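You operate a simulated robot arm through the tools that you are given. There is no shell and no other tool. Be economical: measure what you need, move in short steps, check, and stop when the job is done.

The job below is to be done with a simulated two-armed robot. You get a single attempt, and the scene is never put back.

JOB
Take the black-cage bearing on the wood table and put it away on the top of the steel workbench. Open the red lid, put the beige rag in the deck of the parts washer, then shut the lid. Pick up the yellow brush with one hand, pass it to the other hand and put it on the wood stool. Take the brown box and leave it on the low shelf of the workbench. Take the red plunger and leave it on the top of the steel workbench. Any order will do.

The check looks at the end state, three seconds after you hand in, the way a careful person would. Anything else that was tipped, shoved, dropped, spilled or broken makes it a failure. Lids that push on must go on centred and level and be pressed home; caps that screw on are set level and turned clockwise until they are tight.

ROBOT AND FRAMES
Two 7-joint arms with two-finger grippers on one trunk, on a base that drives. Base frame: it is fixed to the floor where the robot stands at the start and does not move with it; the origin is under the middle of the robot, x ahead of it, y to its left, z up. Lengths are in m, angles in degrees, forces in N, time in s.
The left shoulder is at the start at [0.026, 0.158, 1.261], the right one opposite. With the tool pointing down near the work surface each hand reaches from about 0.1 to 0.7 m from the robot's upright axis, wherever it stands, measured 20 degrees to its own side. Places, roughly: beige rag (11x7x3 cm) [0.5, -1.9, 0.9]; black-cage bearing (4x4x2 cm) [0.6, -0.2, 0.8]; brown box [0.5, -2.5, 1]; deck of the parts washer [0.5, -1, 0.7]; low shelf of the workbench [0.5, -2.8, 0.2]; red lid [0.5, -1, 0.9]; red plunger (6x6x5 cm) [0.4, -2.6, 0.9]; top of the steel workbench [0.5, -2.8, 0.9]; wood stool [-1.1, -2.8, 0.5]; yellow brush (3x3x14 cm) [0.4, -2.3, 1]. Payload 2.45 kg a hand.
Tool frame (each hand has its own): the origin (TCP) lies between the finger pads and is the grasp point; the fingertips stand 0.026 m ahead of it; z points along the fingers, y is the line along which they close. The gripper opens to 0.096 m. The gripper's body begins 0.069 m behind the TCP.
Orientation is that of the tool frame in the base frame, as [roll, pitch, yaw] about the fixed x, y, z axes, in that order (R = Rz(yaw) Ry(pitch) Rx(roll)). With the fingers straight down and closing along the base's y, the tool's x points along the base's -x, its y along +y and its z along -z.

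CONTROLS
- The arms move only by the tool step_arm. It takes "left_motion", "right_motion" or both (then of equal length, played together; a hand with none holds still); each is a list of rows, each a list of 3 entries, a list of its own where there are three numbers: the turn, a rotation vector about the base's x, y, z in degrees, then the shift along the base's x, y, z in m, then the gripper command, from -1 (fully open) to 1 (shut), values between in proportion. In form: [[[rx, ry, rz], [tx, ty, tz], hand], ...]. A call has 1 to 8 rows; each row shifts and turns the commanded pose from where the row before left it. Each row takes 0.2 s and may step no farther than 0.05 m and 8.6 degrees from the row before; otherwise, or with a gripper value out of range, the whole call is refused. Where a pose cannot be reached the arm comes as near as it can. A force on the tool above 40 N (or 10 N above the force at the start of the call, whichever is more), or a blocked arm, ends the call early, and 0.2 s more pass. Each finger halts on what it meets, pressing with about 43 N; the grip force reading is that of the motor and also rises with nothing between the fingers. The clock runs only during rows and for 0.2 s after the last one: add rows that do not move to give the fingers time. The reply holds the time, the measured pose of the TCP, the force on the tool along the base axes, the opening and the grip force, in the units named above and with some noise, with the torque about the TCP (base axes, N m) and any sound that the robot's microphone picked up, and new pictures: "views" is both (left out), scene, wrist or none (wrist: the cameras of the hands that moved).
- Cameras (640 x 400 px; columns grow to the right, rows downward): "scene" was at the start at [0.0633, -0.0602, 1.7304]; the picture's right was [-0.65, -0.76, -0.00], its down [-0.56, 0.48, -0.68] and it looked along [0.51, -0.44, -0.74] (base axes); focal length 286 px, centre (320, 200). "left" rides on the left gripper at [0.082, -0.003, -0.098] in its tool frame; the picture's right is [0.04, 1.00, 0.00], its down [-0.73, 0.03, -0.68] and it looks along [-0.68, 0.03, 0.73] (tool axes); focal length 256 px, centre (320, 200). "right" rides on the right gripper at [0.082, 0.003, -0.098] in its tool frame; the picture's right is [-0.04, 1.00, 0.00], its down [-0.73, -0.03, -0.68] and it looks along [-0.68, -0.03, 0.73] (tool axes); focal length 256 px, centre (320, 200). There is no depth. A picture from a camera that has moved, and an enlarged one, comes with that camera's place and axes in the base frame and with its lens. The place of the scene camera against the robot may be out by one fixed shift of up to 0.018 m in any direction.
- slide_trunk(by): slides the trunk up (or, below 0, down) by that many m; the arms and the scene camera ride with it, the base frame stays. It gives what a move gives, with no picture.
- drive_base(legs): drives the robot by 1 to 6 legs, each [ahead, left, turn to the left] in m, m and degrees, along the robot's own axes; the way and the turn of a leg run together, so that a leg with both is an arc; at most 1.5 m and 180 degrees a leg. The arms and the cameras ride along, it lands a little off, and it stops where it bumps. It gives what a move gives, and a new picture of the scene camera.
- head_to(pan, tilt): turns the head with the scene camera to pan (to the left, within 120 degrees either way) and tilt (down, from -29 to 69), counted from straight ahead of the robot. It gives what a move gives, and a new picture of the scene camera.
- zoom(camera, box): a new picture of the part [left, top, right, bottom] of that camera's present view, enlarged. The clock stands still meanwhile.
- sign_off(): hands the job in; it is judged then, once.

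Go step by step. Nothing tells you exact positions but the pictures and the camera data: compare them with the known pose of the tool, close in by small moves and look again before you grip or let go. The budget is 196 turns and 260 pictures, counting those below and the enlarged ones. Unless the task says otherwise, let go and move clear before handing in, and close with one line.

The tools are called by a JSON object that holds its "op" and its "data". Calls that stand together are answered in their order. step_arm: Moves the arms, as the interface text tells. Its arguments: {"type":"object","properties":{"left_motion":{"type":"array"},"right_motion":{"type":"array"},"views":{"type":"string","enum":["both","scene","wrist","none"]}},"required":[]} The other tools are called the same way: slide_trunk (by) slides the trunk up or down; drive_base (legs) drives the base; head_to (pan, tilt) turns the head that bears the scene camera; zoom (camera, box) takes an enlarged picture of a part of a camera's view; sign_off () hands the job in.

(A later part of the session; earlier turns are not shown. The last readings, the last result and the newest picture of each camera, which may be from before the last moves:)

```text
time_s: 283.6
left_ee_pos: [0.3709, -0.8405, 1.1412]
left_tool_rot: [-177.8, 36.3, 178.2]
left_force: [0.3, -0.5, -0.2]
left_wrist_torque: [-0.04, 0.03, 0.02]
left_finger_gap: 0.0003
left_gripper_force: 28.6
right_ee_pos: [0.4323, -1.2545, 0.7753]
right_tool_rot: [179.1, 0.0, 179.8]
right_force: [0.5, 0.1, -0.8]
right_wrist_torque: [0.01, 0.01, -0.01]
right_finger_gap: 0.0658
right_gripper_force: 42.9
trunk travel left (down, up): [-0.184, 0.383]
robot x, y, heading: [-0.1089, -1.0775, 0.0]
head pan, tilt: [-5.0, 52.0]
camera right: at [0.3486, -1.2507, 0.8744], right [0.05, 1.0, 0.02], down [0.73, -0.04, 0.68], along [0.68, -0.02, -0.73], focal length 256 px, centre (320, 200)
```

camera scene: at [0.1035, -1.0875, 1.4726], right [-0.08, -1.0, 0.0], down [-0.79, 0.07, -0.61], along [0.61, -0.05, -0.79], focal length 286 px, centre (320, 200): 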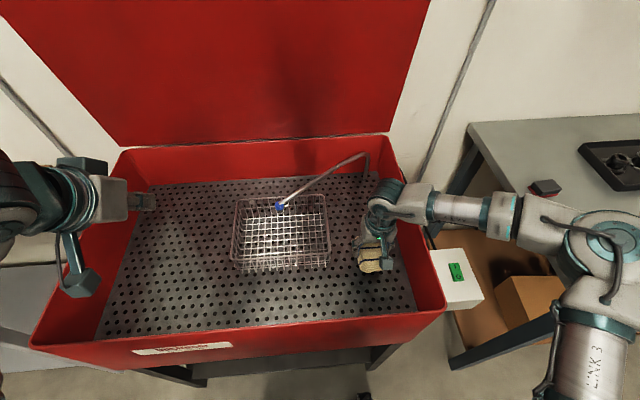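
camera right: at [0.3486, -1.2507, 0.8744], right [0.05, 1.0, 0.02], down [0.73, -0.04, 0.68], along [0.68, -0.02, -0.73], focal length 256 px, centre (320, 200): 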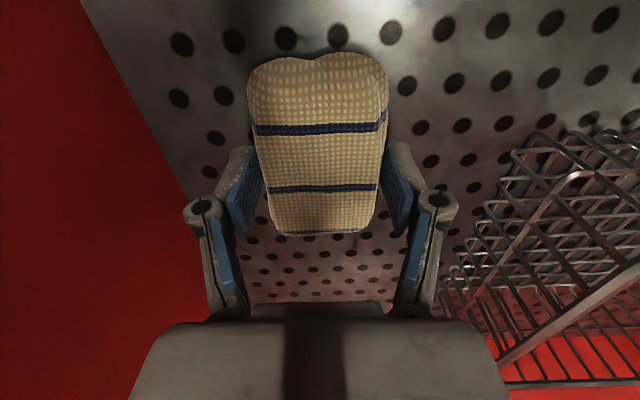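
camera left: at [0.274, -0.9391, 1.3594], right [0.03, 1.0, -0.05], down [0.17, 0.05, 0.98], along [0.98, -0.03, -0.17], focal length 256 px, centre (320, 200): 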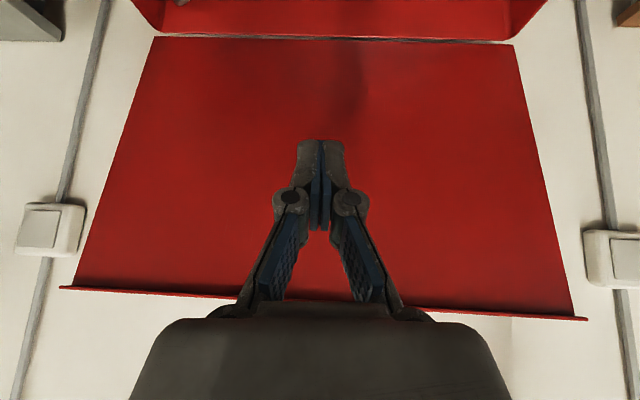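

{"op": "step_arm", "data": {"right_motion": [[[0, 0, 0], [0, 0, -0.008], 1], [[0, 0, 0], [0, 0, -0.006], 1], [[0, 0, 0], [0, 0, -0.005], 1], [[0, 0, 0], [0, 0, -0.005], 1], [[0, 0, 0], [0, 0, 0], 1]], "views": "wrist"}}

```text
time_s: 284.5
left_ee_pos: [0.367, -0.8402, 1.1441]
left_tool_rot: [-177.8, 36.6, 178.1]
left_force: [0.2, 0.5, 0.0]
left_wrist_torque: [0.03, 0.02, -0.02]
left_finger_gap: 0.0001
left_gripper_force: 28.8
right_ee_pos: [0.43, -1.2539, 0.7654]
right_tool_rot: [179.0, 0.6, 179.7]
right_force: [-9.1, -0.6, 19.6]
right_wrist_torque: [-0.36, 0.15, -0.17]
right_finger_gap: 0.0658
right_gripper_force: 43.2
trunk travel left (down, up): [-0.184, 0.383]
robot x, y, heading: [-0.1053, -1.0804, 0.1]
head pan, tilt: [-5.0, 52.0]
stopped in row 4 (right hand): the force on the tool passed its limit at 43 N (the readings are from after the stop); the commanded pose is now the measured one
camera right: at [0.3469, -1.2504, 0.8625], right [0.05, 1.0, 0.02], down [0.73, -0.05, 0.69], along [0.69, -0.02, -0.73], focal length 256 px, centre (320, 200)
```

right: 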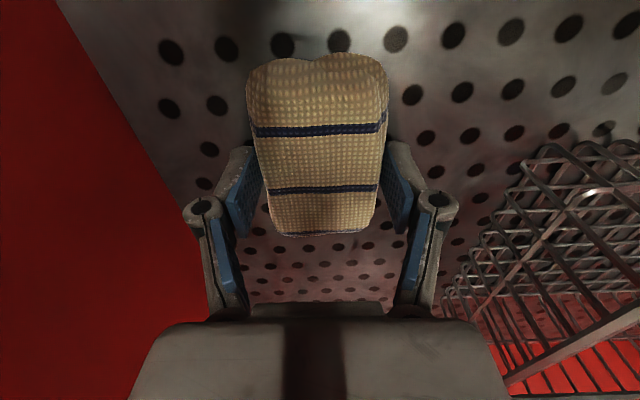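

Contact: the rag is on the deck. Ease off, open, rise.

{"op": "step_arm", "data": {"right_motion": [[[0, 0, 0], [0, 0, 0.002], 1], [[0, 0, 0], [0, 0, 0], 0.0], [[0, 0, 0], [0, 0, 0], -0.7], [[0, 0, 0], [0, 0, 0], -0.75], [[0, 0, 0], [0, 0, 0.02], -0.75], [[0, 0, 0], [0, 0, 0.035], -0.75], [[0, 0, 0], [0, 0, 0.045], -0.75], [[0, 0, 0], [0, 0, 0.045], -0.75]], "views": "wrist"}}

```text
time_s: 286.3
left_ee_pos: [0.3671, -0.8385, 1.1445]
left_tool_rot: [-177.8, 36.4, 178.1]
left_force: [1.1, -0.2, -0.8]
left_wrist_torque: [0.01, -0.01, -0.02]
left_finger_gap: 0.0002
left_gripper_force: 28.5
right_ee_pos: [0.4315, -1.2555, 0.9112]
right_tool_rot: [179.1, 0.5, 179.6]
right_force: [-0.2, -0.5, 0.8]
right_wrist_torque: [0.03, 0.0, -0.02]
right_finger_gap: 0.0839
right_gripper_force: 0.1
trunk travel left (down, up): [-0.184, 0.383]
robot x, y, heading: [-0.1069, -1.0807, 0.2]
head pan, tilt: [-5.0, 52.0]
camera right: at [0.3472, -1.2511, 1.0088], right [0.05, 1.0, 0.02], down [0.73, -0.05, 0.69], along [0.69, -0.02, -0.73], focal length 256 px, centre (320, 200)
```

right: 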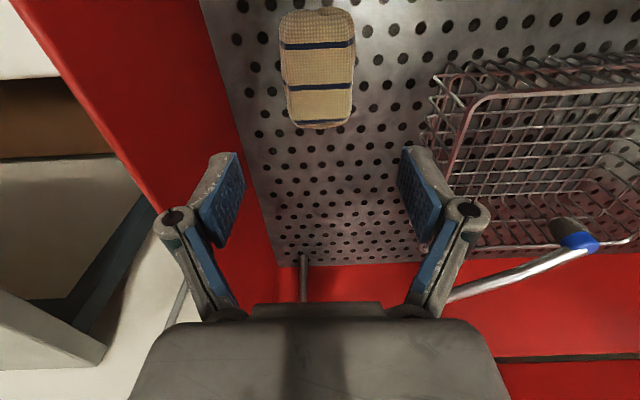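

The rag is on the deck. Now to close the lid: I back up, raise the trunk, and prepare the left hand pointing forward with fingers closing vertically to grip the handle bar.

{"op": "step_arm", "data": {"right_motion": [[[0, 0, 0], [0, 0, 0.045], -0.75], [[0, 0, 0], [0, 0, 0.045], -0.75], [[0, 0, 0], [-0.03, 0, 0.035], -0.75], [[0, 0, 0], [-0.04, 0, 0.02], -0.75], [[0, 0, 0], [-0.04, 0, 0], -0.75], [[0, 0, 0], [-0.04, 0, 0], -0.75]], "views": "none"}}

{"op": "drive_base", "data": {"legs": [[-0.28, 0, 0]]}}

{"op": "slide_trunk", "data": {"by": 0.33}}

{"op": "step_arm", "data": {"left_motion": [[[0, -7.5, 0], [0, 0, 0], 1], [[0, -7.5, 0], [0, 0, 0], 0.5], [[0, -7.5, 0], [0, 0, 0], 0], [[0, -7.5, 0], [0, 0, 0], -0.5], [[0, -7.5, 0], [0, 0, 0], -0.5], [[0, -7.5, 0], [0, 0, 0], -0.5], [[0, -7.5, 0], [0, 0, 0], -0.5], [[0, 0, 0], [0, 0, 0], -0.5]], "views": "scene"}}

```text
time_s: 287.7
left_ee_pos: [0.3667, -0.8404, 1.1439]
left_tool_rot: [-177.9, 36.6, 178.1]
left_force: [-0.1, -0.5, 0.5]
left_wrist_torque: [-0.01, -0.02, 0.02]
left_finger_gap: 0.0
left_gripper_force: 28.1
right_ee_pos: [0.2812, -1.255, 1.0552]
right_tool_rot: [178.9, 0.6, 179.6]
right_force: [-0.7, 0.1, -0.5]
right_wrist_torque: [0.01, -0.03, 0.0]
right_finger_gap: 0.084
right_gripper_force: 0.0
trunk travel left (down, up): [-0.184, 0.383]
robot x, y, heading: [-0.1055, -1.0795, 0.1]
head pan, tilt: [-5.0, 52.0]
```

```text
time_s: 289.6
left_ee_pos: [0.0846, -0.8407, 1.1437]
left_tool_rot: [-177.9, 36.5, 178.2]
left_force: [0.1, 0.0, -0.2]
left_wrist_torque: [0.01, -0.04, 0.01]
left_finger_gap: 0.0
left_gripper_force: 28.5
right_ee_pos: [0.0029, -1.2547, 1.0554]
right_tool_rot: [178.9, 0.5, 179.8]
right_force: [-0.1, -0.4, 1.4]
right_wrist_torque: [0.04, -0.02, 0.0]
right_finger_gap: 0.0839
right_gripper_force: 0.0
trunk travel left (down, up): [-0.184, 0.383]
robot x, y, heading: [-0.3869, -1.0827, 0.3]
head pan, tilt: [-5.0, 52.0]
camera scene: at [-0.1786, -1.0883, 1.4725], right [-0.08, -1.0, 0.0], down [-0.79, 0.06, -0.61], along [0.61, -0.05, -0.79], focal length 286 px, centre (320, 200)
```

scene: 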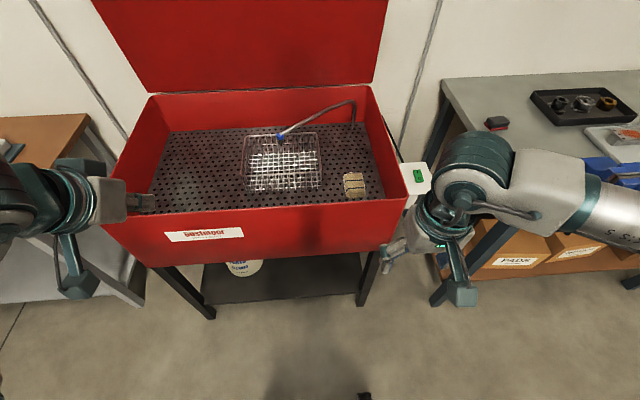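

```text
time_s: 292.9
left_ee_pos: [0.0827, -0.8395, 1.475]
left_tool_rot: [-177.9, 36.7, 178.3]
left_force: [-0.7, -0.2, -0.7]
left_wrist_torque: [-0.04, -0.02, -0.01]
left_finger_gap: 0.0
left_gripper_force: 28.5
right_ee_pos: [-0.0004, -1.2532, 1.3878]
right_tool_rot: [179.1, 0.7, 179.8]
right_force: [0.4, 0.0, 0.5]
right_wrist_torque: [0.0, 0.03, 0.0]
right_finger_gap: 0.0839
right_gripper_force: 0.1
trunk travel left (down, up): [-0.514, 0.053]
robot x, y, heading: [-0.3878, -1.0803, 0.3]
head pan, tilt: [-5.0, 52.0]
```

```text
time_s: 294.7
left_ee_pos: [0.0812, -0.8395, 1.4768]
left_tool_rot: [119.5, 88.4, 116.3]
left_force: [-0.8, -0.2, -0.3]
left_wrist_torque: [0.03, 0.0, 0.02]
left_finger_gap: 0.0721
left_gripper_force: 0.0
right_ee_pos: [-0.0012, -1.2531, 1.3868]
right_tool_rot: [179.0, 0.7, 179.8]
right_force: [-0.2, 0.6, 0.1]
right_wrist_torque: [-0.01, -0.01, 0.02]
right_finger_gap: 0.084
right_gripper_force: 0.0
trunk travel left (down, up): [-0.514, 0.053]
robot x, y, heading: [-0.3864, -1.0811, 0.3]
head pan, tilt: [-5.0, 52.0]
camera scene: at [-0.315, -1.0884, 1.8088], right [-0.08, -1.0, 0.0], down [-0.79, 0.06, -0.61], along [0.61, -0.05, -0.79], focal length 286 px, centre (320, 200)
```

scene: 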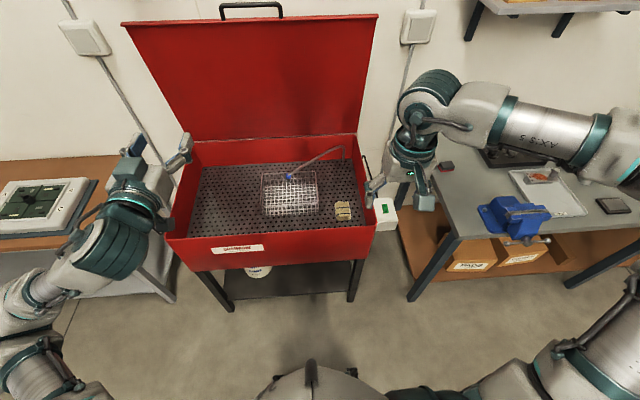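

Pointing forward. Now rolling the left hand 90° so the fingers close vertically, and shifting to the handle's y.

{"op": "step_arm", "data": {"left_motion": [[[8.2, 0, 0], [0, -0.01, 0], -0.5], [[8.2, 0, 0], [0, -0.01, 0], -0.5], [[8.2, 0, 0], [0, -0.01, 0], -0.5], [[8.2, 0, 0], [0, -0.01, 0], -0.5], [[8.2, 0, 0], [0, -0.01, 0], -0.5], [[8.2, 0, 0], [0, -0.01, 0], -0.5], [[8.2, 0, 0], [0, -0.01, 0], -0.5], [[8.2, 0, 0], [0, -0.01, 0], -0.5]], "views": "none"}}

{"op": "step_arm", "data": {"left_motion": [[[8.2, 0, 0], [0.01, -0.01, 0], -0.5], [[8.2, 0, 0], [0.01, -0.01, 0], -0.5], [[8.2, 0, 0], [0.01, -0.01, 0], -0.5], [[0, 0, 0], [0.01, 0, 0], -0.5], [[0, 0, 0], [0, 0, 0], -0.5]], "views": "wrist"}}

```text
time_s: 296.5
left_ee_pos: [0.0823, -0.9207, 1.4764]
left_tool_rot: [93.6, 22.8, 90.8]
left_force: [-0.4, 0.0, 0.3]
left_wrist_torque: [0.01, 0.04, -0.02]
left_finger_gap: 0.0719
left_gripper_force: 0.0
right_ee_pos: [-0.0014, -1.2548, 1.387]
right_tool_rot: [178.9, 0.8, 179.8]
right_force: [-0.1, 0.2, -0.7]
right_wrist_torque: [-0.01, -0.02, 0.0]
right_finger_gap: 0.0841
right_gripper_force: 0.0
trunk travel left (down, up): [-0.514, 0.053]
robot x, y, heading: [-0.3892, -1.0797, 0.3]
head pan, tilt: [-5.0, 52.0]
```

```text
time_s: 297.7
left_ee_pos: [0.1225, -0.9504, 1.4768]
left_tool_rot: [93.1, -1.7, 90.7]
left_force: [0.7, 0.2, -0.2]
left_wrist_torque: [0.03, 0.0, 0.01]
left_finger_gap: 0.072
left_gripper_force: 0.1
right_ee_pos: [-0.0025, -1.255, 1.3879]
right_tool_rot: [179.0, 0.8, 179.7]
right_force: [-0.4, -0.9, -0.5]
right_wrist_torque: [-0.04, -0.02, 0.0]
right_finger_gap: 0.0839
right_gripper_force: 0.1
trunk travel left (down, up): [-0.514, 0.053]
robot x, y, heading: [-0.3876, -1.079, 0.1]
head pan, tilt: [-5.0, 52.0]
camera left: at [0.0233, -0.8709, 1.4806], right [0.06, 0.01, 1.0], down [-0.67, -0.74, 0.05], along [0.74, -0.67, -0.03], focal length 256 px, centre (320, 200)
```

left: 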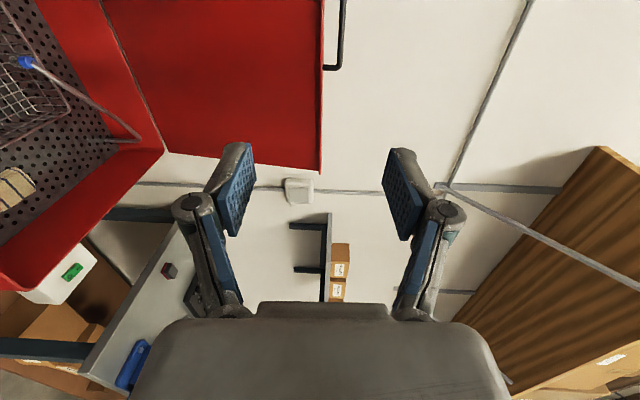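

From two views the bar is at about x 0.66, z 1.493 (lid leaning ~78° open). I move the right arm clear, adjust height, narrow the fingers and drive in.

{"op": "step_arm", "data": {"right_motion": [[[0, 0, 0], [-0.03, -0.02, 0], -0.75], [[0, 0, 0], [-0.03, -0.02, 0], -0.75], [[0, 0, 0], [-0.03, -0.02, 0], -0.75], [[0, 0, 0], [-0.03, -0.02, 0], -0.75], [[0, 0, 0], [-0.03, -0.02, 0], -0.75]], "left_motion": [[[0, 0, 0], [0, 0, 0.008], 0], [[0, 0, 0], [0, 0, 0.008], 0], [[0, 0, 0], [0, 0, 0], 0], [[0, 0, 0], [0, 0, 0], 0], [[0, 0, 0], [0, 0, 0], 0]], "views": "none"}}

{"op": "drive_base", "data": {"legs": [[0.3, 0, 0]]}}

{"op": "step_arm", "data": {"left_motion": [[[0, 0, 0], [0.02, 0, 0], 0], [[0, 0, 0], [0.03, 0, 0], 0], [[0, 0, 0], [0.03, 0, 0], 0], [[0, 0, 0], [0, 0, 0], 0]], "views": "wrist"}}

{"op": "head_to", "data": {"pan": 10, "tilt": 15}}

```text
time_s: 298.9
left_ee_pos: [0.1188, -0.9538, 1.4932]
left_tool_rot: [93.1, -1.6, 90.7]
left_force: [0.7, 0.2, 0.1]
left_wrist_torque: [0.0, 0.01, 0.0]
left_finger_gap: 0.0482
left_gripper_force: 0.1
right_ee_pos: [-0.1514, -1.3576, 1.3849]
right_tool_rot: [178.8, 0.8, 179.8]
right_force: [-0.2, -0.6, 0.0]
right_wrist_torque: [-0.03, 0.0, 0.02]
right_finger_gap: 0.0841
right_gripper_force: 0.0
trunk travel left (down, up): [-0.514, 0.053]
robot x, y, heading: [-0.3853, -1.0799, 0.2]
head pan, tilt: [-5.0, 52.0]
```

```text
time_s: 300.9
left_ee_pos: [0.4199, -0.9508, 1.4917]
left_tool_rot: [93.1, -1.7, 90.9]
left_force: [-0.5, -0.5, -0.2]
left_wrist_torque: [-0.05, -0.05, 0.04]
left_finger_gap: 0.0477
left_gripper_force: 0.0
right_ee_pos: [0.1515, -1.3552, 1.3841]
right_tool_rot: [179.0, 1.0, 179.9]
right_force: [-0.3, 0.7, -0.1]
right_wrist_torque: [0.0, 0.03, 0.01]
right_finger_gap: 0.0842
right_gripper_force: 0.1
trunk travel left (down, up): [-0.514, 0.053]
robot x, y, heading: [-0.0857, -1.0759, 0.2]
head pan, tilt: [-5.0, 52.0]
camera scene: at [-0.0175, -1.0912, 1.809], right [-0.08, -1.0, 0.0], down [-0.79, 0.06, -0.62], along [0.61, -0.05, -0.79], focal length 286 px, centre (320, 200)
```

scene: 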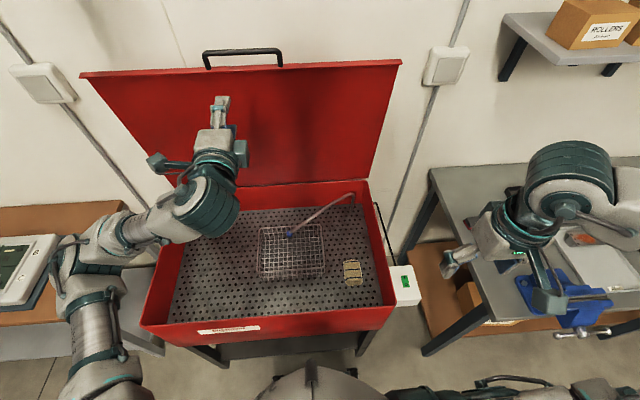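

```text
time_s: 301.9
left_ee_pos: [0.5027, -0.9508, 1.4926]
left_tool_rot: [93.1, -1.8, 90.7]
left_force: [0.4, 0.4, 0.7]
left_wrist_torque: [-0.01, 0.04, -0.01]
left_finger_gap: 0.0478
left_gripper_force: 0.0
right_ee_pos: [0.1529, -1.3548, 1.3839]
right_tool_rot: [178.9, 0.9, -180.0]
right_force: [0.2, -0.6, -0.5]
right_wrist_torque: [0.0, -0.01, 0.0]
right_finger_gap: 0.0837
right_gripper_force: 0.0
trunk travel left (down, up): [-0.514, 0.053]
robot x, y, heading: [-0.083, -1.0786, 0.5]
head pan, tilt: [-5.0, 52.0]
camera left: at [0.4032, -0.8706, 1.4964], right [0.05, 0.01, 1.0], down [-0.67, -0.74, 0.04], along [0.74, -0.67, -0.03], focal length 256 px, centre (320, 200)
```

left: 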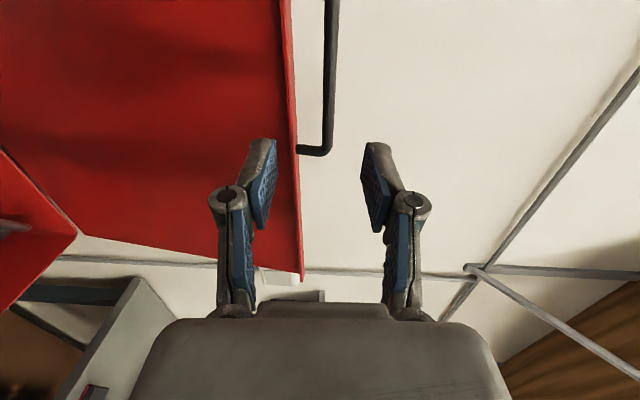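

```text
time_s: 303.0
left_ee_pos: [0.5023, -0.9497, 1.4909]
left_tool_rot: [93.1, -1.6, 90.9]
left_force: [-0.4, -0.2, -0.1]
left_wrist_torque: [0.04, -0.01, 0.02]
left_finger_gap: 0.0481
left_gripper_force: 0.1
right_ee_pos: [0.1532, -1.3537, 1.385]
right_tool_rot: [178.9, 0.8, 179.8]
right_force: [0.2, -0.3, -0.1]
right_wrist_torque: [-0.01, 0.04, 0.03]
right_finger_gap: 0.084
right_gripper_force: 0.2
trunk travel left (down, up): [-0.514, 0.053]
robot x, y, heading: [-0.0858, -1.0808, 0.5]
head pan, tilt: [10.0, 15.0]
camera scene: at [0.0046, -1.0666, 1.865], right [0.18, -0.98, 0.0], down [-0.26, -0.05, -0.96], along [0.95, 0.17, -0.26], focal length 286 px, centre (320, 200)
```

scene: 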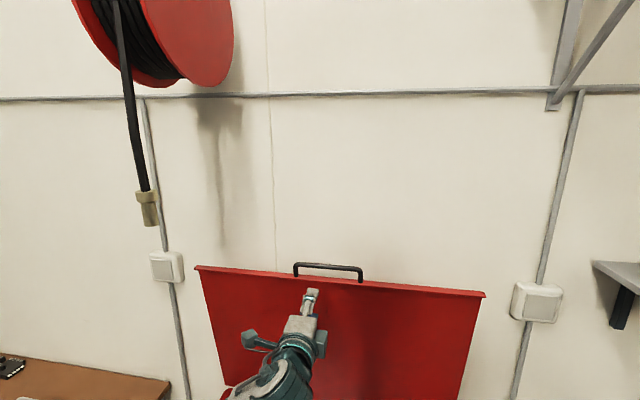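

The bar is at z≈1.495, x≈0.67. I advance with the fingers bracketing it.

{"op": "step_arm", "data": {"left_motion": [[[0, 0, 0], [0.03, 0, 0.002], 0], [[0, 0, 0], [0.03, 0, 0.002], 0], [[0, 0, 0], [0.03, 0, 0], 0], [[0, 0, 0], [0.03, 0, 0], 0], [[0, 0, 0], [0, 0, 0], 0]], "views": "wrist"}}

```text
time_s: 304.2
left_ee_pos: [0.622, -0.9486, 1.4955]
left_tool_rot: [93.0, -1.8, 90.7]
left_force: [0.1, 0.7, 0.1]
left_wrist_torque: [0.03, 0.02, 0.01]
left_finger_gap: 0.0479
left_gripper_force: 0.0
right_ee_pos: [0.1517, -1.3525, 1.3844]
right_tool_rot: [178.9, 0.8, 179.9]
right_force: [-0.5, -0.8, 1.3]
right_wrist_torque: [-0.01, -0.03, -0.01]
right_finger_gap: 0.0837
right_gripper_force: 0.1
trunk travel left (down, up): [-0.514, 0.053]
robot x, y, heading: [-0.0861, -1.0786, 0.4]
head pan, tilt: [10.0, 15.0]
camera left: at [0.5227, -0.8688, 1.5], right [0.05, 0.01, 1.0], down [-0.67, -0.74, 0.04], along [0.74, -0.67, -0.03], focal length 256 px, centre (320, 200)
```

left: 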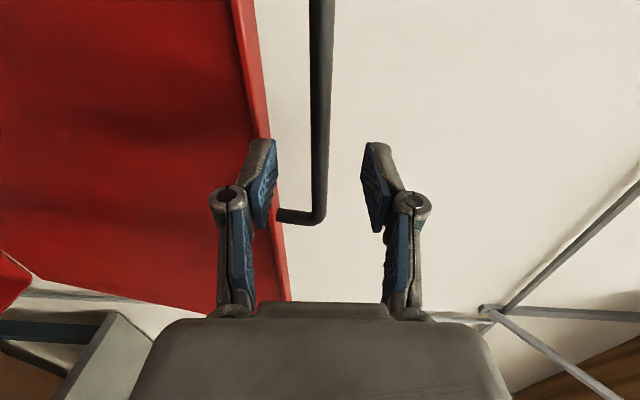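

The bar is centred between the fingers, ~6.5 cm ahead. Advancing and closing on it.

{"op": "step_arm", "data": {"left_motion": [[[0, 0, 0], [0.025, 0, 0], 0], [[0, 0, 0], [0.025, 0, 0], 0], [[0, 0, 0], [0.012, 0, 0], 0], [[0, 0, 0], [0, 0, 0], 0.4], [[0, 0, 0], [0, 0, 0], 0.8], [[0, 0, 0], [0, 0, 0], 1], [[0, 0, 0], [0, 0, 0], 1]], "views": "wrist"}}

```text
time_s: 305.8
left_ee_pos: [0.6846, -0.9503, 1.4914]
left_tool_rot: [93.5, -1.7, 90.8]
left_force: [-14.2, -2.0, -31.5]
left_wrist_torque: [-1.04, 0.24, 0.28]
left_finger_gap: 0.0129
left_gripper_force: 39.7
right_ee_pos: [0.1525, -1.3525, 1.3846]
right_tool_rot: [179.0, 0.8, 179.8]
right_force: [0.2, -0.4, 0.4]
right_wrist_torque: [-0.01, -0.01, -0.02]
right_finger_gap: 0.0841
right_gripper_force: 0.0
trunk travel left (down, up): [-0.514, 0.053]
robot x, y, heading: [-0.0829, -1.0756, 0.4]
head pan, tilt: [10.0, 15.0]
camera left: at [0.5857, -0.8692, 1.4968], right [0.06, 0.01, 1.0], down [-0.67, -0.74, 0.05], along [0.74, -0.67, -0.04], focal length 256 px, centre (320, 200)
```

left: 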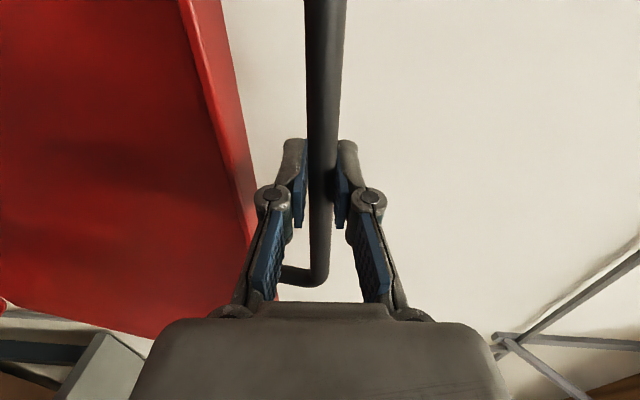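

The handle bar is gripped (13 mm). Pulling the lid forward along its arc — small first step, checking forces.

{"op": "step_arm", "data": {"left_motion": [[[0, 0, 0], [-0.01, 0, -0.001], 1], [[0, 0, 0], [-0.02, 0, -0.004], 1], [[0, 0, 0], [-0.025, 0, -0.007], 1], [[0, 0, 0], [-0.025, 0, -0.008], 1], [[0, 0, 0], [0, 0, 0], 1]], "views": "both"}}

```text
time_s: 307.0
left_ee_pos: [0.608, -0.9494, 1.4736]
left_tool_rot: [93.3, -1.7, 90.8]
left_force: [7.3, -4.9, -18.7]
left_wrist_torque: [-1.02, 0.18, -0.31]
left_finger_gap: 0.0129
left_gripper_force: 39.8
right_ee_pos: [0.1556, -1.3531, 1.3841]
right_tool_rot: [178.9, 0.7, 179.9]
right_force: [0.3, 0.1, 0.3]
right_wrist_torque: [-0.02, 0.01, -0.01]
right_finger_gap: 0.0841
right_gripper_force: 0.1
trunk travel left (down, up): [-0.514, 0.053]
robot x, y, heading: [-0.0838, -1.0797, 0.6]
head pan, tilt: [10.0, 15.0]
camera scene: at [0.0142, -1.0697, 1.8646], right [0.18, -0.98, 0.0], down [-0.26, -0.04, -0.96], along [0.95, 0.18, -0.27], focal length 286 px, centre (320, 200)
camera left: at [0.5086, -0.8692, 1.4787], right [0.06, 0.01, 1.0], down [-0.67, -0.74, 0.05], along [0.74, -0.67, -0.03], focal length 256 px, centre (320, 200)
```

scene: 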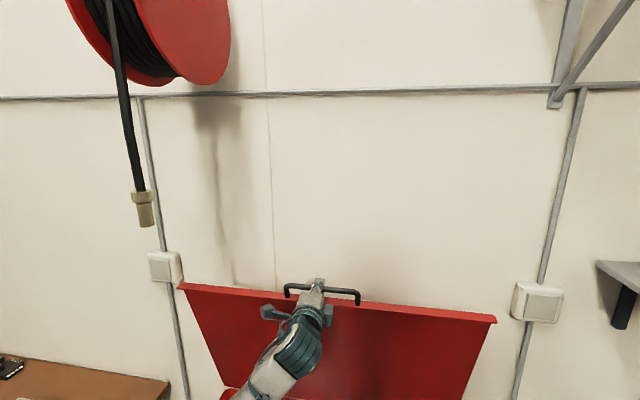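
left: 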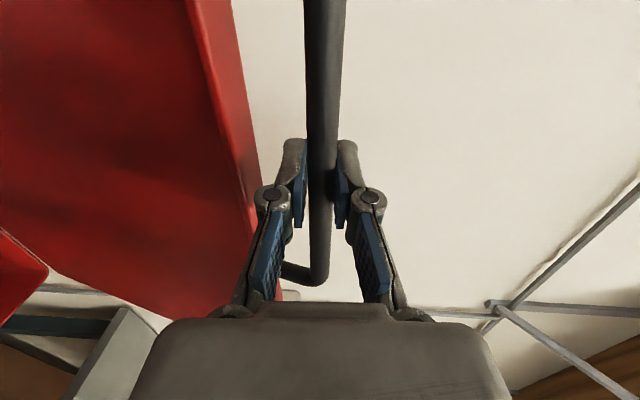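

The lid follows smoothly. Continuing along the arc to about 55°.

{"op": "step_arm", "data": {"left_motion": [[[0, 0, 0], [-0.021, 0, -0.009], 1], [[0, 0, 0], [-0.02, 0, -0.008], 1], [[0, 0, 0], [-0.019, 0, -0.009], 1], [[0, 0, 0], [-0.019, 0, -0.009], 1], [[0, 0, 0], [-0.019, 0, -0.01], 1], [[0, 0, 0], [-0.018, 0, -0.01], 1], [[0, 0, 0], [-0.018, 0, -0.011], 1], [[0, 0, 0], [0, 0, 0], 1]], "views": "wrist"}}

```text
time_s: 308.8
left_ee_pos: [0.4685, -0.9498, 1.4114]
left_tool_rot: [92.9, -1.7, 90.8]
left_force: [-3.6, -5.1, 7.4]
left_wrist_torque: [-0.97, -0.08, -0.38]
left_finger_gap: 0.0131
left_gripper_force: 40.2
right_ee_pos: [0.1497, -1.3538, 1.384]
right_tool_rot: [179.0, 0.9, 179.9]
right_force: [0.5, -0.9, 0.2]
right_wrist_torque: [-0.01, 0.0, 0.0]
right_finger_gap: 0.0841
right_gripper_force: 0.0
trunk travel left (down, up): [-0.514, 0.053]
robot x, y, heading: [-0.0838, -1.0757, 0.4]
head pan, tilt: [10.0, 15.0]
camera left: at [0.3691, -0.8692, 1.4158], right [0.05, 0.01, 1.0], down [-0.67, -0.74, 0.04], along [0.74, -0.67, -0.03], focal length 256 px, centre (320, 200)
```

left: 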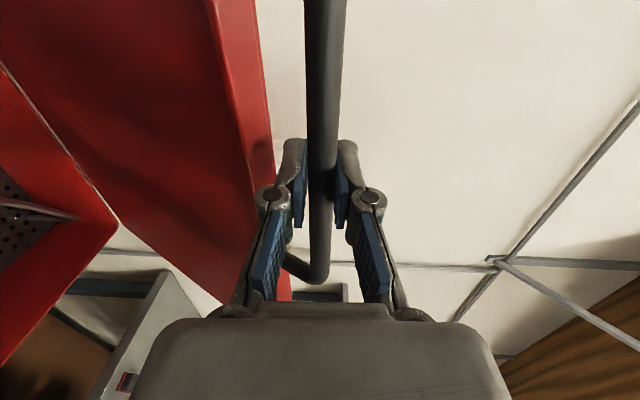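

Lid now ~58° and follows well. Six more small steps, to about 46°.

{"op": "step_arm", "data": {"left_motion": [[[0, 0, 0], [-0.018, 0, -0.011], 1], [[0, 0, 0], [-0.0175, 0, -0.012], 1], [[0, 0, 0], [-0.017, 0, -0.0125], 1], [[0, 0, 0], [-0.0165, 0, -0.013], 1], [[0, 0, 0], [-0.016, 0, -0.0135], 1], [[0, 0, 0], [0, 0, 0], 1]], "views": "none"}}

```text
time_s: 310.2
left_ee_pos: [0.3834, -0.9493, 1.3473]
left_tool_rot: [93.1, -1.7, 90.8]
left_force: [-1.5, -6.2, 2.0]
left_wrist_torque: [-0.97, -0.02, -0.19]
left_finger_gap: 0.013
left_gripper_force: 39.8
right_ee_pos: [0.1524, -1.3558, 1.3846]
right_tool_rot: [178.8, 0.7, 179.9]
right_force: [0.5, 0.4, -0.3]
right_wrist_torque: [-0.06, -0.04, 0.0]
right_finger_gap: 0.084
right_gripper_force: 0.1
trunk travel left (down, up): [-0.514, 0.053]
robot x, y, heading: [-0.0851, -1.0778, 0.3]
head pan, tilt: [10.0, 15.0]
```

Lid at ~48° and nearly weightless. I release the bar here and back off to push it the rest of the way from above.

{"op": "step_arm", "data": {"left_motion": [[[0, 0, 0], [0, 0, 0], 0.6], [[0, 0, 0], [0, 0, 0], 0.3], [[0, 0, 0], [0, 0, 0], 0.3], [[0, 0, 0], [-0.02, 0, 0], 0.3], [[0, 0, 0], [-0.03, 0, 0], 0.3], [[0, 0, 0], [0, 0, 0], 0.3]], "views": "scene"}}

```text
time_s: 311.6
left_ee_pos: [0.3732, -0.9685, 1.3494]
left_tool_rot: [93.0, -1.7, 90.8]
left_force: [0.7, -0.8, 0.2]
left_wrist_torque: [0.01, 0.0, -0.04]
left_finger_gap: 0.0335
left_gripper_force: 0.1
left hand out of reach, approached as far as the arm can: row 4, 5
right_ee_pos: [0.1533, -1.3528, 1.3853]
right_tool_rot: [179.0, 0.8, 180.0]
right_force: [0.0, -0.3, -1.1]
right_wrist_torque: [0.01, -0.02, 0.0]
right_finger_gap: 0.0842
right_gripper_force: 0.1
trunk travel left (down, up): [-0.514, 0.053]
robot x, y, heading: [-0.0896, -1.0756, 0.4]
head pan, tilt: [10.0, 15.0]
camera scene: at [0.0034, -1.0679, 1.8652], right [0.18, -0.98, 0.0], down [-0.26, -0.05, -0.97], along [0.95, 0.18, -0.26], focal length 286 px, centre (320, 200)
```

scene: 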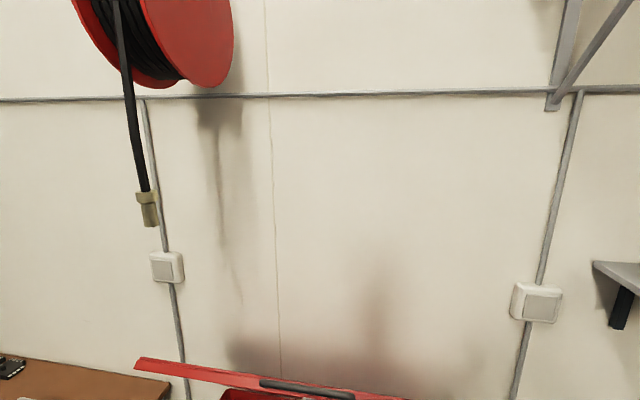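

The lid stays where I left it. Driving straight back.

{"op": "drive_base", "data": {"legs": [[-0.3, 0, 0]]}}

{"op": "head_to", "data": {"pan": 10, "tilt": 35}}

```text
time_s: 313.6
left_ee_pos: [0.0715, -0.969, 1.3492]
left_tool_rot: [93.1, -1.7, 91.0]
left_force: [0.4, -0.1, -0.3]
left_wrist_torque: [-0.02, -0.01, -0.04]
left_finger_gap: 0.0336
left_gripper_force: 0.0
right_ee_pos: [-0.1485, -1.3545, 1.3852]
right_tool_rot: [179.0, 0.7, -179.9]
right_force: [0.9, 0.5, -0.1]
right_wrist_torque: [0.01, 0.01, -0.03]
right_finger_gap: 0.0841
right_gripper_force: 0.0
trunk travel left (down, up): [-0.514, 0.053]
robot x, y, heading: [-0.3904, -1.0832, 0.7]
head pan, tilt: [10.0, 15.0]
camera scene: at [-0.2967, -1.0689, 1.8649], right [0.18, -0.98, 0.0], down [-0.26, -0.05, -0.96], along [0.95, 0.18, -0.26], focal length 286 px, centre (320, 200)
```

scene: 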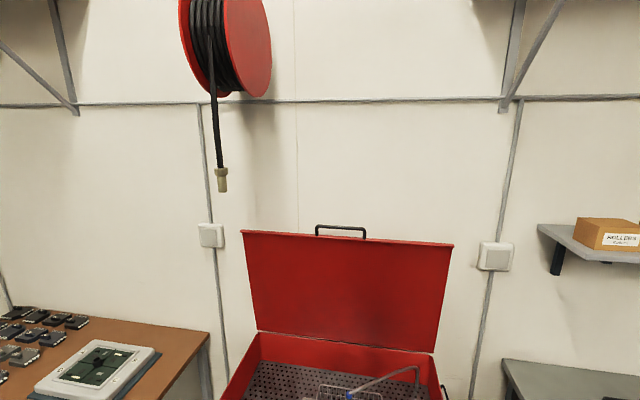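

```text
time_s: 314.5
left_ee_pos: [0.0652, -0.9685, 1.3524]
left_tool_rot: [93.1, -1.5, 91.0]
left_force: [1.2, 0.6, 0.0]
left_wrist_torque: [-0.02, 0.03, -0.04]
left_finger_gap: 0.0337
left_gripper_force: 0.1
right_ee_pos: [-0.1534, -1.3554, 1.3857]
right_tool_rot: [178.9, 0.8, -179.9]
right_force: [-0.1, 0.0, -0.4]
right_wrist_torque: [0.01, -0.01, -0.02]
right_finger_gap: 0.084
right_gripper_force: 0.0
trunk travel left (down, up): [-0.514, 0.053]
robot x, y, heading: [-0.3904, -1.0784, 0.6]
head pan, tilt: [10.0, 35.0]
camera scene: at [-0.3068, -1.0716, 1.8333], right [0.18, -0.98, 0.0], down [-0.56, -0.1, -0.82], along [0.8, 0.15, -0.57], focal length 286 px, centre (320, 200)
```

scene: 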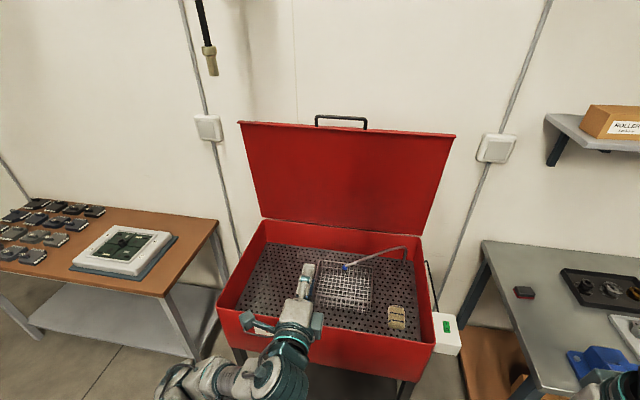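

Once released, the lid's springs swung it back open. So I'll regrip and this time back the base up along with the arm while holding it. First: return to the handle.

{"op": "step_arm", "data": {"left_motion": [[[0, 0, 0], [0.01, 0.003, 0.03], 0], [[0, 0, 0], [0.01, 0.003, 0.03], 0], [[0, 0, 0], [0.01, 0.003, 0.03], 0], [[0, 0, 0], [0.01, 0.003, 0.03], 0], [[0, 0, 0], [0.01, 0.003, 0.021], 0], [[0, 0, 0], [0, 0.003, 0], 0], [[0, 0, 0], [0, 0, 0], 0]], "views": "none"}}

{"op": "drive_base", "data": {"legs": [[0.3, 0, 0]]}}

{"op": "step_arm", "data": {"left_motion": [[[0, 0, 0], [0.03, 0, 0], 0], [[0, 0, 0], [0.03, 0, 0], 0], [[0, 0, 0], [0.03, 0, 0], 0], [[0, 0, 0], [0.03, 0, 0], 0], [[0, 0, 0], [0.03, 0, 0], 0], [[0, 0, 0], [0.03, 0, 0], 0], [[0, 0, 0], [0, 0, 0], 0]], "views": "wrist"}}

```text
time_s: 316.1
left_ee_pos: [0.1168, -0.9493, 1.4915]
left_tool_rot: [92.9, -1.6, 91.1]
left_force: [0.0, 0.3, -0.4]
left_wrist_torque: [-0.02, 0.02, 0.0]
left_finger_gap: 0.0481
left_gripper_force: 0.1
right_ee_pos: [-0.1532, -1.3541, 1.3858]
right_tool_rot: [178.9, 0.9, 180.0]
right_force: [0.2, -0.6, -0.6]
right_wrist_torque: [0.01, 0.01, 0.02]
right_finger_gap: 0.0838
right_gripper_force: 0.0
trunk travel left (down, up): [-0.514, 0.053]
robot x, y, heading: [-0.3921, -1.0788, 0.8]
head pan, tilt: [10.0, 35.0]
```

```text
time_s: 318.1
left_ee_pos: [0.4118, -0.9496, 1.4927]
left_tool_rot: [92.9, -1.6, 90.9]
left_force: [-0.9, -0.3, -0.3]
left_wrist_torque: [0.02, 0.03, 0.01]
left_finger_gap: 0.0479
left_gripper_force: 0.0
right_ee_pos: [0.141, -1.3527, 1.3855]
right_tool_rot: [179.1, 1.0, 179.9]
right_force: [1.0, -0.2, 0.1]
right_wrist_torque: [0.03, 0.0, 0.02]
right_finger_gap: 0.0839
right_gripper_force: 0.0
trunk travel left (down, up): [-0.514, 0.053]
robot x, y, heading: [-0.0925, -1.0799, 0.6]
head pan, tilt: [10.0, 35.0]
camera scene: at [-0.012, -1.068, 1.8334], right [0.18, -0.98, 0.0], down [-0.56, -0.1, -0.82], along [0.81, 0.15, -0.57], focal length 286 px, centre (320, 200)
```

scene: 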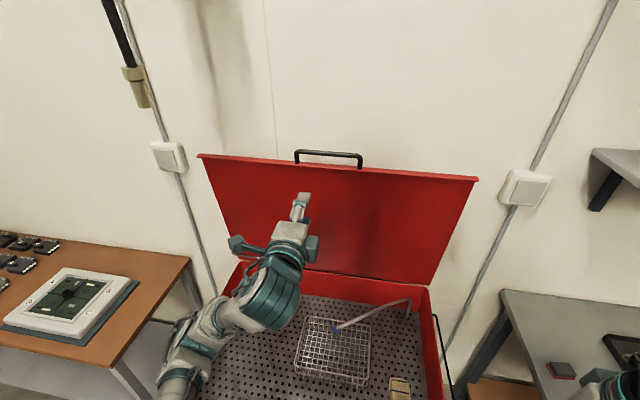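

```text
time_s: 319.7
left_ee_pos: [0.5937, -0.9485, 1.492]
left_tool_rot: [92.9, -1.6, 91.1]
left_force: [0.6, -0.5, -0.3]
left_wrist_torque: [0.02, -0.01, 0.02]
left_finger_gap: 0.048
left_gripper_force: 0.1
right_ee_pos: [0.1429, -1.3512, 1.3857]
right_tool_rot: [179.1, 0.9, 179.9]
right_force: [0.4, -0.7, -0.4]
right_wrist_torque: [0.01, -0.03, 0.01]
right_finger_gap: 0.0841
right_gripper_force: 0.0
trunk travel left (down, up): [-0.514, 0.053]
robot x, y, heading: [-0.0945, -1.079, 0.5]
head pan, tilt: [10.0, 35.0]
camera left: at [0.4949, -0.8684, 1.4972], right [0.05, 0.01, 1.0], down [-0.67, -0.74, 0.04], along [0.74, -0.67, -0.03], focal length 256 px, centre (320, 200)
```

left: 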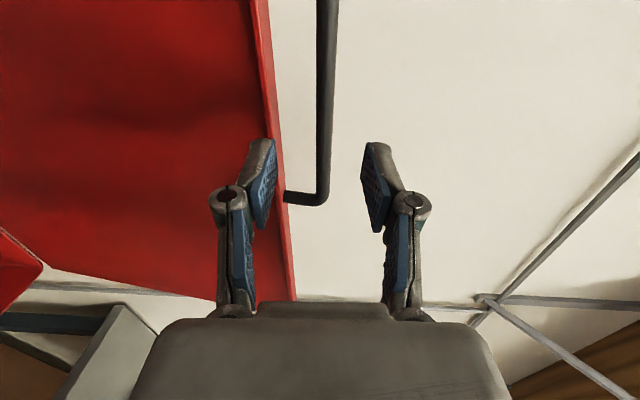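

Same geometry as before. Advancing 9 cm and gripping.

{"op": "step_arm", "data": {"left_motion": [[[0, 0, 0], [0.03, 0, 0.002], 0], [[0, 0, 0], [0.03, 0, 0], 0], [[0, 0, 0], [0.03, 0, 0], 0], [[0, 0, 0], [0, 0, 0], 0.4], [[0, 0, 0], [0, 0, 0], 0.8], [[0, 0, 0], [0, 0, 0], 1], [[0, 0, 0], [0, 0, -0.003], 1], [[0, 0, 0], [0, 0, 0], 1]], "views": "none"}}

{"op": "drive_base", "data": {"legs": [[-0.04, 0, 0]]}}

```text
time_s: 321.5
left_ee_pos: [0.6831, -0.9505, 1.49]
left_tool_rot: [92.8, -1.6, 90.8]
left_force: [2.1, -1.9, 0.3]
left_wrist_torque: [-0.95, -0.01, -0.06]
left_finger_gap: 0.0127
left_gripper_force: 39.2
right_ee_pos: [0.1427, -1.3522, 1.3859]
right_tool_rot: [178.9, 1.0, 179.9]
right_force: [0.7, -0.4, -1.1]
right_wrist_torque: [0.0, -0.02, -0.02]
right_finger_gap: 0.0839
right_gripper_force: 0.1
trunk travel left (down, up): [-0.514, 0.053]
robot x, y, heading: [-0.0929, -1.0768, 0.5]
head pan, tilt: [10.0, 35.0]
```

```text
time_s: 322.4
left_ee_pos: [0.6501, -0.9508, 1.4853]
left_tool_rot: [93.4, -1.5, 90.9]
left_force: [6.7, -4.0, -18.2]
left_wrist_torque: [-1.04, -0.06, -0.35]
left_finger_gap: 0.0133
left_gripper_force: 39.8
right_ee_pos: [0.1095, -1.3526, 1.3847]
right_tool_rot: [179.1, 0.6, 179.9]
right_force: [0.2, 0.0, -0.3]
right_wrist_torque: [-0.03, -0.05, -0.02]
right_finger_gap: 0.0841
right_gripper_force: 0.1
trunk travel left (down, up): [-0.514, 0.053]
robot x, y, heading: [-0.1295, -1.0753, 0.4]
head pan, tilt: [10.0, 35.0]
camera scene: at [-0.0319, -1.0715, 1.8325], right [0.18, -0.98, -0.01], down [-0.57, -0.1, -0.81], along [0.8, 0.15, -0.58], focal length 286 px, centre (320, 200)
```

scene: 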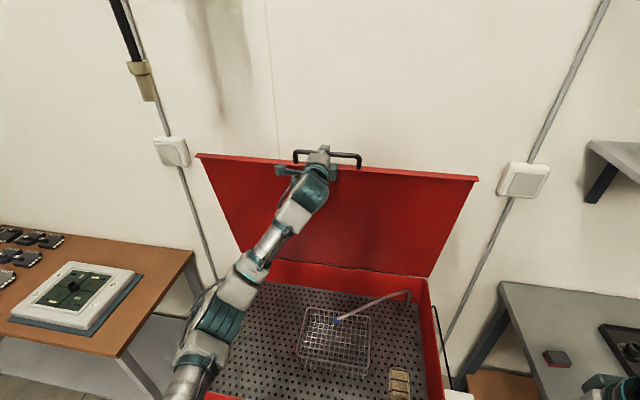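

It works within force limits. Continuing: small lowering and backing up.

{"op": "step_arm", "data": {"left_motion": [[[0, 0, 0], [0, 0, -0.006], 1], [[0, 0, 0], [0, 0, -0.005], 1]], "views": "none"}}

{"op": "drive_base", "data": {"legs": [[-0.04, 0, 0]]}}

{"op": "step_arm", "data": {"left_motion": [[[0, 0, 0], [0, 0, -0.007], 1], [[0, 0, 0], [0, 0, -0.006], 1]], "views": "none"}}

{"op": "drive_base", "data": {"legs": [[-0.04, 0, 0]]}}

```text
time_s: 323.0
left_ee_pos: [0.6379, -0.9484, 1.4825]
left_tool_rot: [92.8, -1.5, 90.8]
left_force: [5.6, -9.4, -9.5]
left_wrist_torque: [-0.98, -0.15, -0.09]
left_finger_gap: 0.0131
left_gripper_force: 40.0
right_ee_pos: [0.0965, -1.3522, 1.387]
right_tool_rot: [178.9, 1.2, 179.9]
right_force: [-1.7, 0.3, 0.1]
right_wrist_torque: [-0.02, -0.05, -0.02]
right_finger_gap: 0.084
right_gripper_force: 0.1
trunk travel left (down, up): [-0.514, 0.053]
robot x, y, heading: [-0.1321, -1.0752, 0.7]
head pan, tilt: [10.0, 35.0]
```

```text
time_s: 324.0
left_ee_pos: [0.5908, -0.9495, 1.4699]
left_tool_rot: [94.3, -1.2, 90.3]
left_force: [10.4, -16.9, -29.0]
left_wrist_torque: [-0.88, 0.06, -0.57]
left_finger_gap: 0.0132
left_gripper_force: 39.5
right_ee_pos: [0.0455, -1.347, 1.3894]
right_tool_rot: [179.4, 1.6, 179.7]
right_force: [-1.4, -0.9, -0.8]
right_wrist_torque: [-0.02, -0.06, -0.01]
right_finger_gap: 0.0841
right_gripper_force: 0.0
trunk travel left (down, up): [-0.514, 0.053]
robot x, y, heading: [-0.1718, -1.0792, 0.5]
head pan, tilt: [10.0, 35.0]
stopped in leg 1: the force on the tool passed its limit at 45 N (the readings are from after the stop); the commanded pose is now the measured one
camera scene: at [-0.0771, -1.0796, 1.8325], right [0.18, -0.98, -0.01], down [-0.57, -0.1, -0.82], along [0.8, 0.15, -0.58], focal length 286 px, centre (320, 200)
```

scene: 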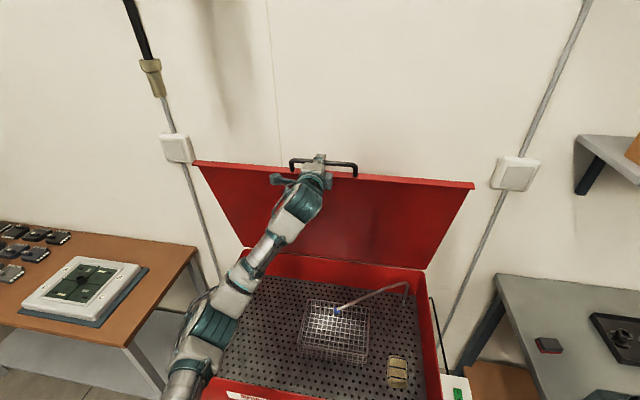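

```text
time_s: 324.6
left_ee_pos: [0.5854, -0.9485, 1.4671]
left_tool_rot: [93.1, -1.2, 90.4]
left_force: [4.7, -22.0, -8.9]
left_wrist_torque: [-0.96, 0.12, -0.65]
left_finger_gap: 0.013
left_gripper_force: 39.9
right_ee_pos: [0.0432, -1.3486, 1.3915]
right_tool_rot: [179.2, 1.7, 179.8]
right_force: [0.5, -0.2, 0.6]
right_wrist_torque: [-0.01, -0.03, -0.04]
right_finger_gap: 0.0839
right_gripper_force: 0.1
trunk travel left (down, up): [-0.514, 0.053]
robot x, y, heading: [-0.1704, -1.0793, 0.3]
head pan, tilt: [10.0, 35.0]
```

```text
time_s: 325.6
left_ee_pos: [0.541, -0.9419, 1.4515]
left_tool_rot: [94.8, -0.5, 89.3]
left_force: [15.5, -33.6, -32.1]
left_wrist_torque: [-0.51, 0.47, 0.28]
left_finger_gap: 0.0131
left_gripper_force: 40.1
right_ee_pos: [-0.0053, -1.3322, 1.3951]
right_tool_rot: [-180.0, 2.1, 179.7]
right_force: [-0.5, 0.1, -0.3]
right_wrist_torque: [-0.02, -0.05, -0.06]
right_finger_gap: 0.0839
right_gripper_force: 0.1
trunk travel left (down, up): [-0.514, 0.053]
robot x, y, heading: [-0.2073, -1.0818, 0.0]
head pan, tilt: [10.0, 35.0]
stopped in leg 1: the force on the tool passed its limit at 48 N (the readings are from after the stop); the commanded pose is now the measured one
camera scene: at [-0.1122, -1.09, 1.8323], right [0.18, -0.98, -0.01], down [-0.57, -0.09, -0.82], along [0.8, 0.15, -0.58], focal length 286 px, centre (320, 200)
```

scene: 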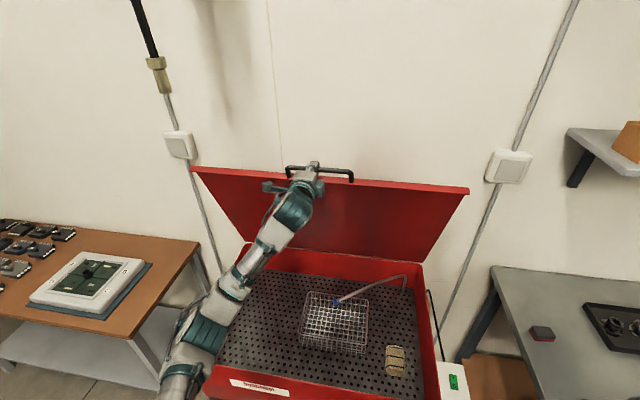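

Side force has built up; I relieve it, then continue pulling with the arm along the arc.

{"op": "step_arm", "data": {"left_motion": [[[0, 0, 0], [0, -0.008, -0.008], 1], [[0, 0, 0], [0, -0.004, -0.002], 1], [[0, 0, 0], [0, 0, 0], 1]], "views": "none"}}

{"op": "step_arm", "data": {"left_motion": [[[0, 0, 0], [-0.025, 0, -0.0125], 1], [[0, 0, 0], [-0.028, 0, -0.015], 1], [[0, 0, 0], [-0.027, 0, -0.0165], 1], [[0, 0, 0], [-0.026, 0, -0.018], 1], [[0, 0, 0], [0, 0, 0], 1]], "views": "none"}}

```text
time_s: 326.4
left_ee_pos: [0.5408, -0.9399, 1.4524]
left_tool_rot: [93.8, -0.4, 90.2]
left_force: [8.6, -7.1, -16.0]
left_wrist_torque: [-0.1, 0.17, -1.25]
left_finger_gap: 0.013
left_gripper_force: 39.8
right_ee_pos: [-0.0028, -1.3271, 1.395]
right_tool_rot: [-179.8, 2.0, 179.7]
right_force: [0.5, -0.3, 0.3]
right_wrist_torque: [-0.01, -0.02, 0.01]
right_finger_gap: 0.084
right_gripper_force: 0.1
trunk travel left (down, up): [-0.514, 0.053]
robot x, y, heading: [-0.2076, -1.0787, 0.5]
head pan, tilt: [10.0, 35.0]
```

```text
time_s: 327.6
left_ee_pos: [0.4313, -0.9416, 1.3926]
left_tool_rot: [93.7, -0.2, 90.2]
left_force: [4.5, -2.2, -3.4]
left_wrist_torque: [0.0, 0.06, -0.39]
left_finger_gap: 0.0132
left_gripper_force: 39.5
right_ee_pos: [-0.005, -1.3271, 1.3975]
right_tool_rot: [-179.9, 2.1, 179.7]
right_force: [0.5, 0.8, -0.9]
right_wrist_torque: [-0.01, -0.01, -0.02]
right_finger_gap: 0.084
right_gripper_force: 0.0
trunk travel left (down, up): [-0.514, 0.053]
robot x, y, heading: [-0.2096, -1.0772, 0.3]
head pan, tilt: [10.0, 35.0]
```

Smooth. Continuing from 54° toward ~33°.

{"op": "step_arm", "data": {"left_motion": [[[0, 0, 0], [-0.0235, 0, -0.02], 1], [[0, 0, 0], [-0.024, 0, -0.021], 1], [[0, 0, 0], [-0.023, 0, -0.022], 1], [[0, 0, 0], [-0.022, 0, -0.023], 1], [[0, 0, 0], [0, 0, 0], 1]], "views": "none"}}

{"op": "step_arm", "data": {"left_motion": [[[0, 0, 0], [-0.021, 0, -0.024], 1], [[0, 0, 0], [-0.019, 0, -0.025], 1], [[0, 0, 0], [-0.018, 0, -0.026], 1], [[0, 0, 0], [0, 0, 0], 1]], "views": "scene"}}

```text
time_s: 328.8
left_ee_pos: [0.3349, -0.9412, 1.3078]
left_tool_rot: [93.4, -0.3, 90.2]
left_force: [-10.7, 3.4, 9.7]
left_wrist_torque: [-0.03, -0.15, 0.15]
left_finger_gap: 0.0134
left_gripper_force: 39.5
right_ee_pos: [-0.0102, -1.3255, 1.3971]
right_tool_rot: [-179.7, 2.3, 179.6]
right_force: [0.7, 0.3, -0.6]
right_wrist_torque: [-0.01, 0.02, 0.02]
right_finger_gap: 0.0839
right_gripper_force: 0.0
trunk travel left (down, up): [-0.514, 0.053]
robot x, y, heading: [-0.2086, -1.0794, 0.3]
head pan, tilt: [10.0, 35.0]
```

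```text
time_s: 329.8
left_ee_pos: [0.2767, -0.9405, 1.231]
left_tool_rot: [93.5, -0.3, 90.1]
left_force: [-9.3, 0.8, 6.3]
left_wrist_torque: [-0.15, -0.16, -0.24]
left_finger_gap: 0.0133
left_gripper_force: 39.0
right_ee_pos: [-0.0101, -1.3259, 1.3964]
right_tool_rot: [-179.8, 2.2, 179.6]
right_force: [-0.2, 0.4, 0.1]
right_wrist_torque: [-0.01, -0.03, -0.01]
right_finger_gap: 0.0837
right_gripper_force: 0.2
trunk travel left (down, up): [-0.514, 0.053]
robot x, y, heading: [-0.2108, -1.0766, 0.1]
head pan, tilt: [10.0, 35.0]
camera scene: at [-0.1304, -1.0685, 1.8335], right [0.18, -0.98, 0.0], down [-0.56, -0.1, -0.82], along [0.81, 0.15, -0.57], focal length 286 px, centre (320, 200)
```

scene: 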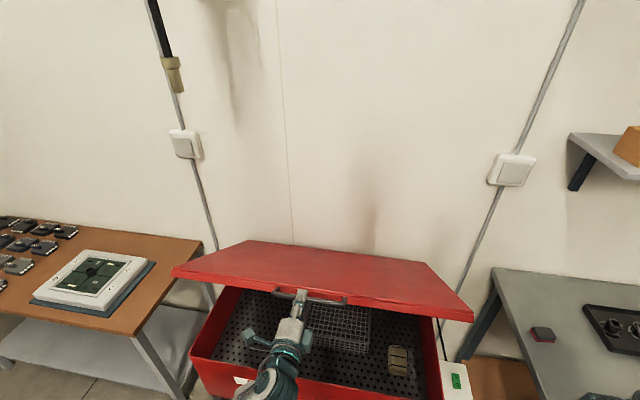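

Lid at ~33°, under control. Continuing down.

{"op": "step_arm", "data": {"left_motion": [[[0, 0, 0], [-0.014, 0, -0.022], 1], [[0, 0, 0], [-0.012, 0, -0.022], 1], [[0, 0, 0], [-0.012, 0, -0.024], 1], [[0, 0, 0], [-0.011, 0, -0.024], 1], [[0, 0, 0], [0, 0, 0], 1]], "views": "none"}}

```text
time_s: 331.0
left_ee_pos: [0.2288, -0.9409, 1.1394]
left_tool_rot: [93.6, -0.3, 90.2]
left_force: [-11.2, 1.8, 0.5]
left_wrist_torque: [-0.13, 0.11, 0.11]
left_finger_gap: 0.013
left_gripper_force: 39.6
right_ee_pos: [-0.0097, -1.3258, 1.3976]
right_tool_rot: [-179.7, 2.3, 179.7]
right_force: [-0.3, 0.5, 0.0]
right_wrist_torque: [0.01, -0.02, 0.01]
right_finger_gap: 0.0839
right_gripper_force: 0.1
trunk travel left (down, up): [-0.514, 0.053]
robot x, y, heading: [-0.2088, -1.0807, 0.1]
head pan, tilt: [10.0, 35.0]
```

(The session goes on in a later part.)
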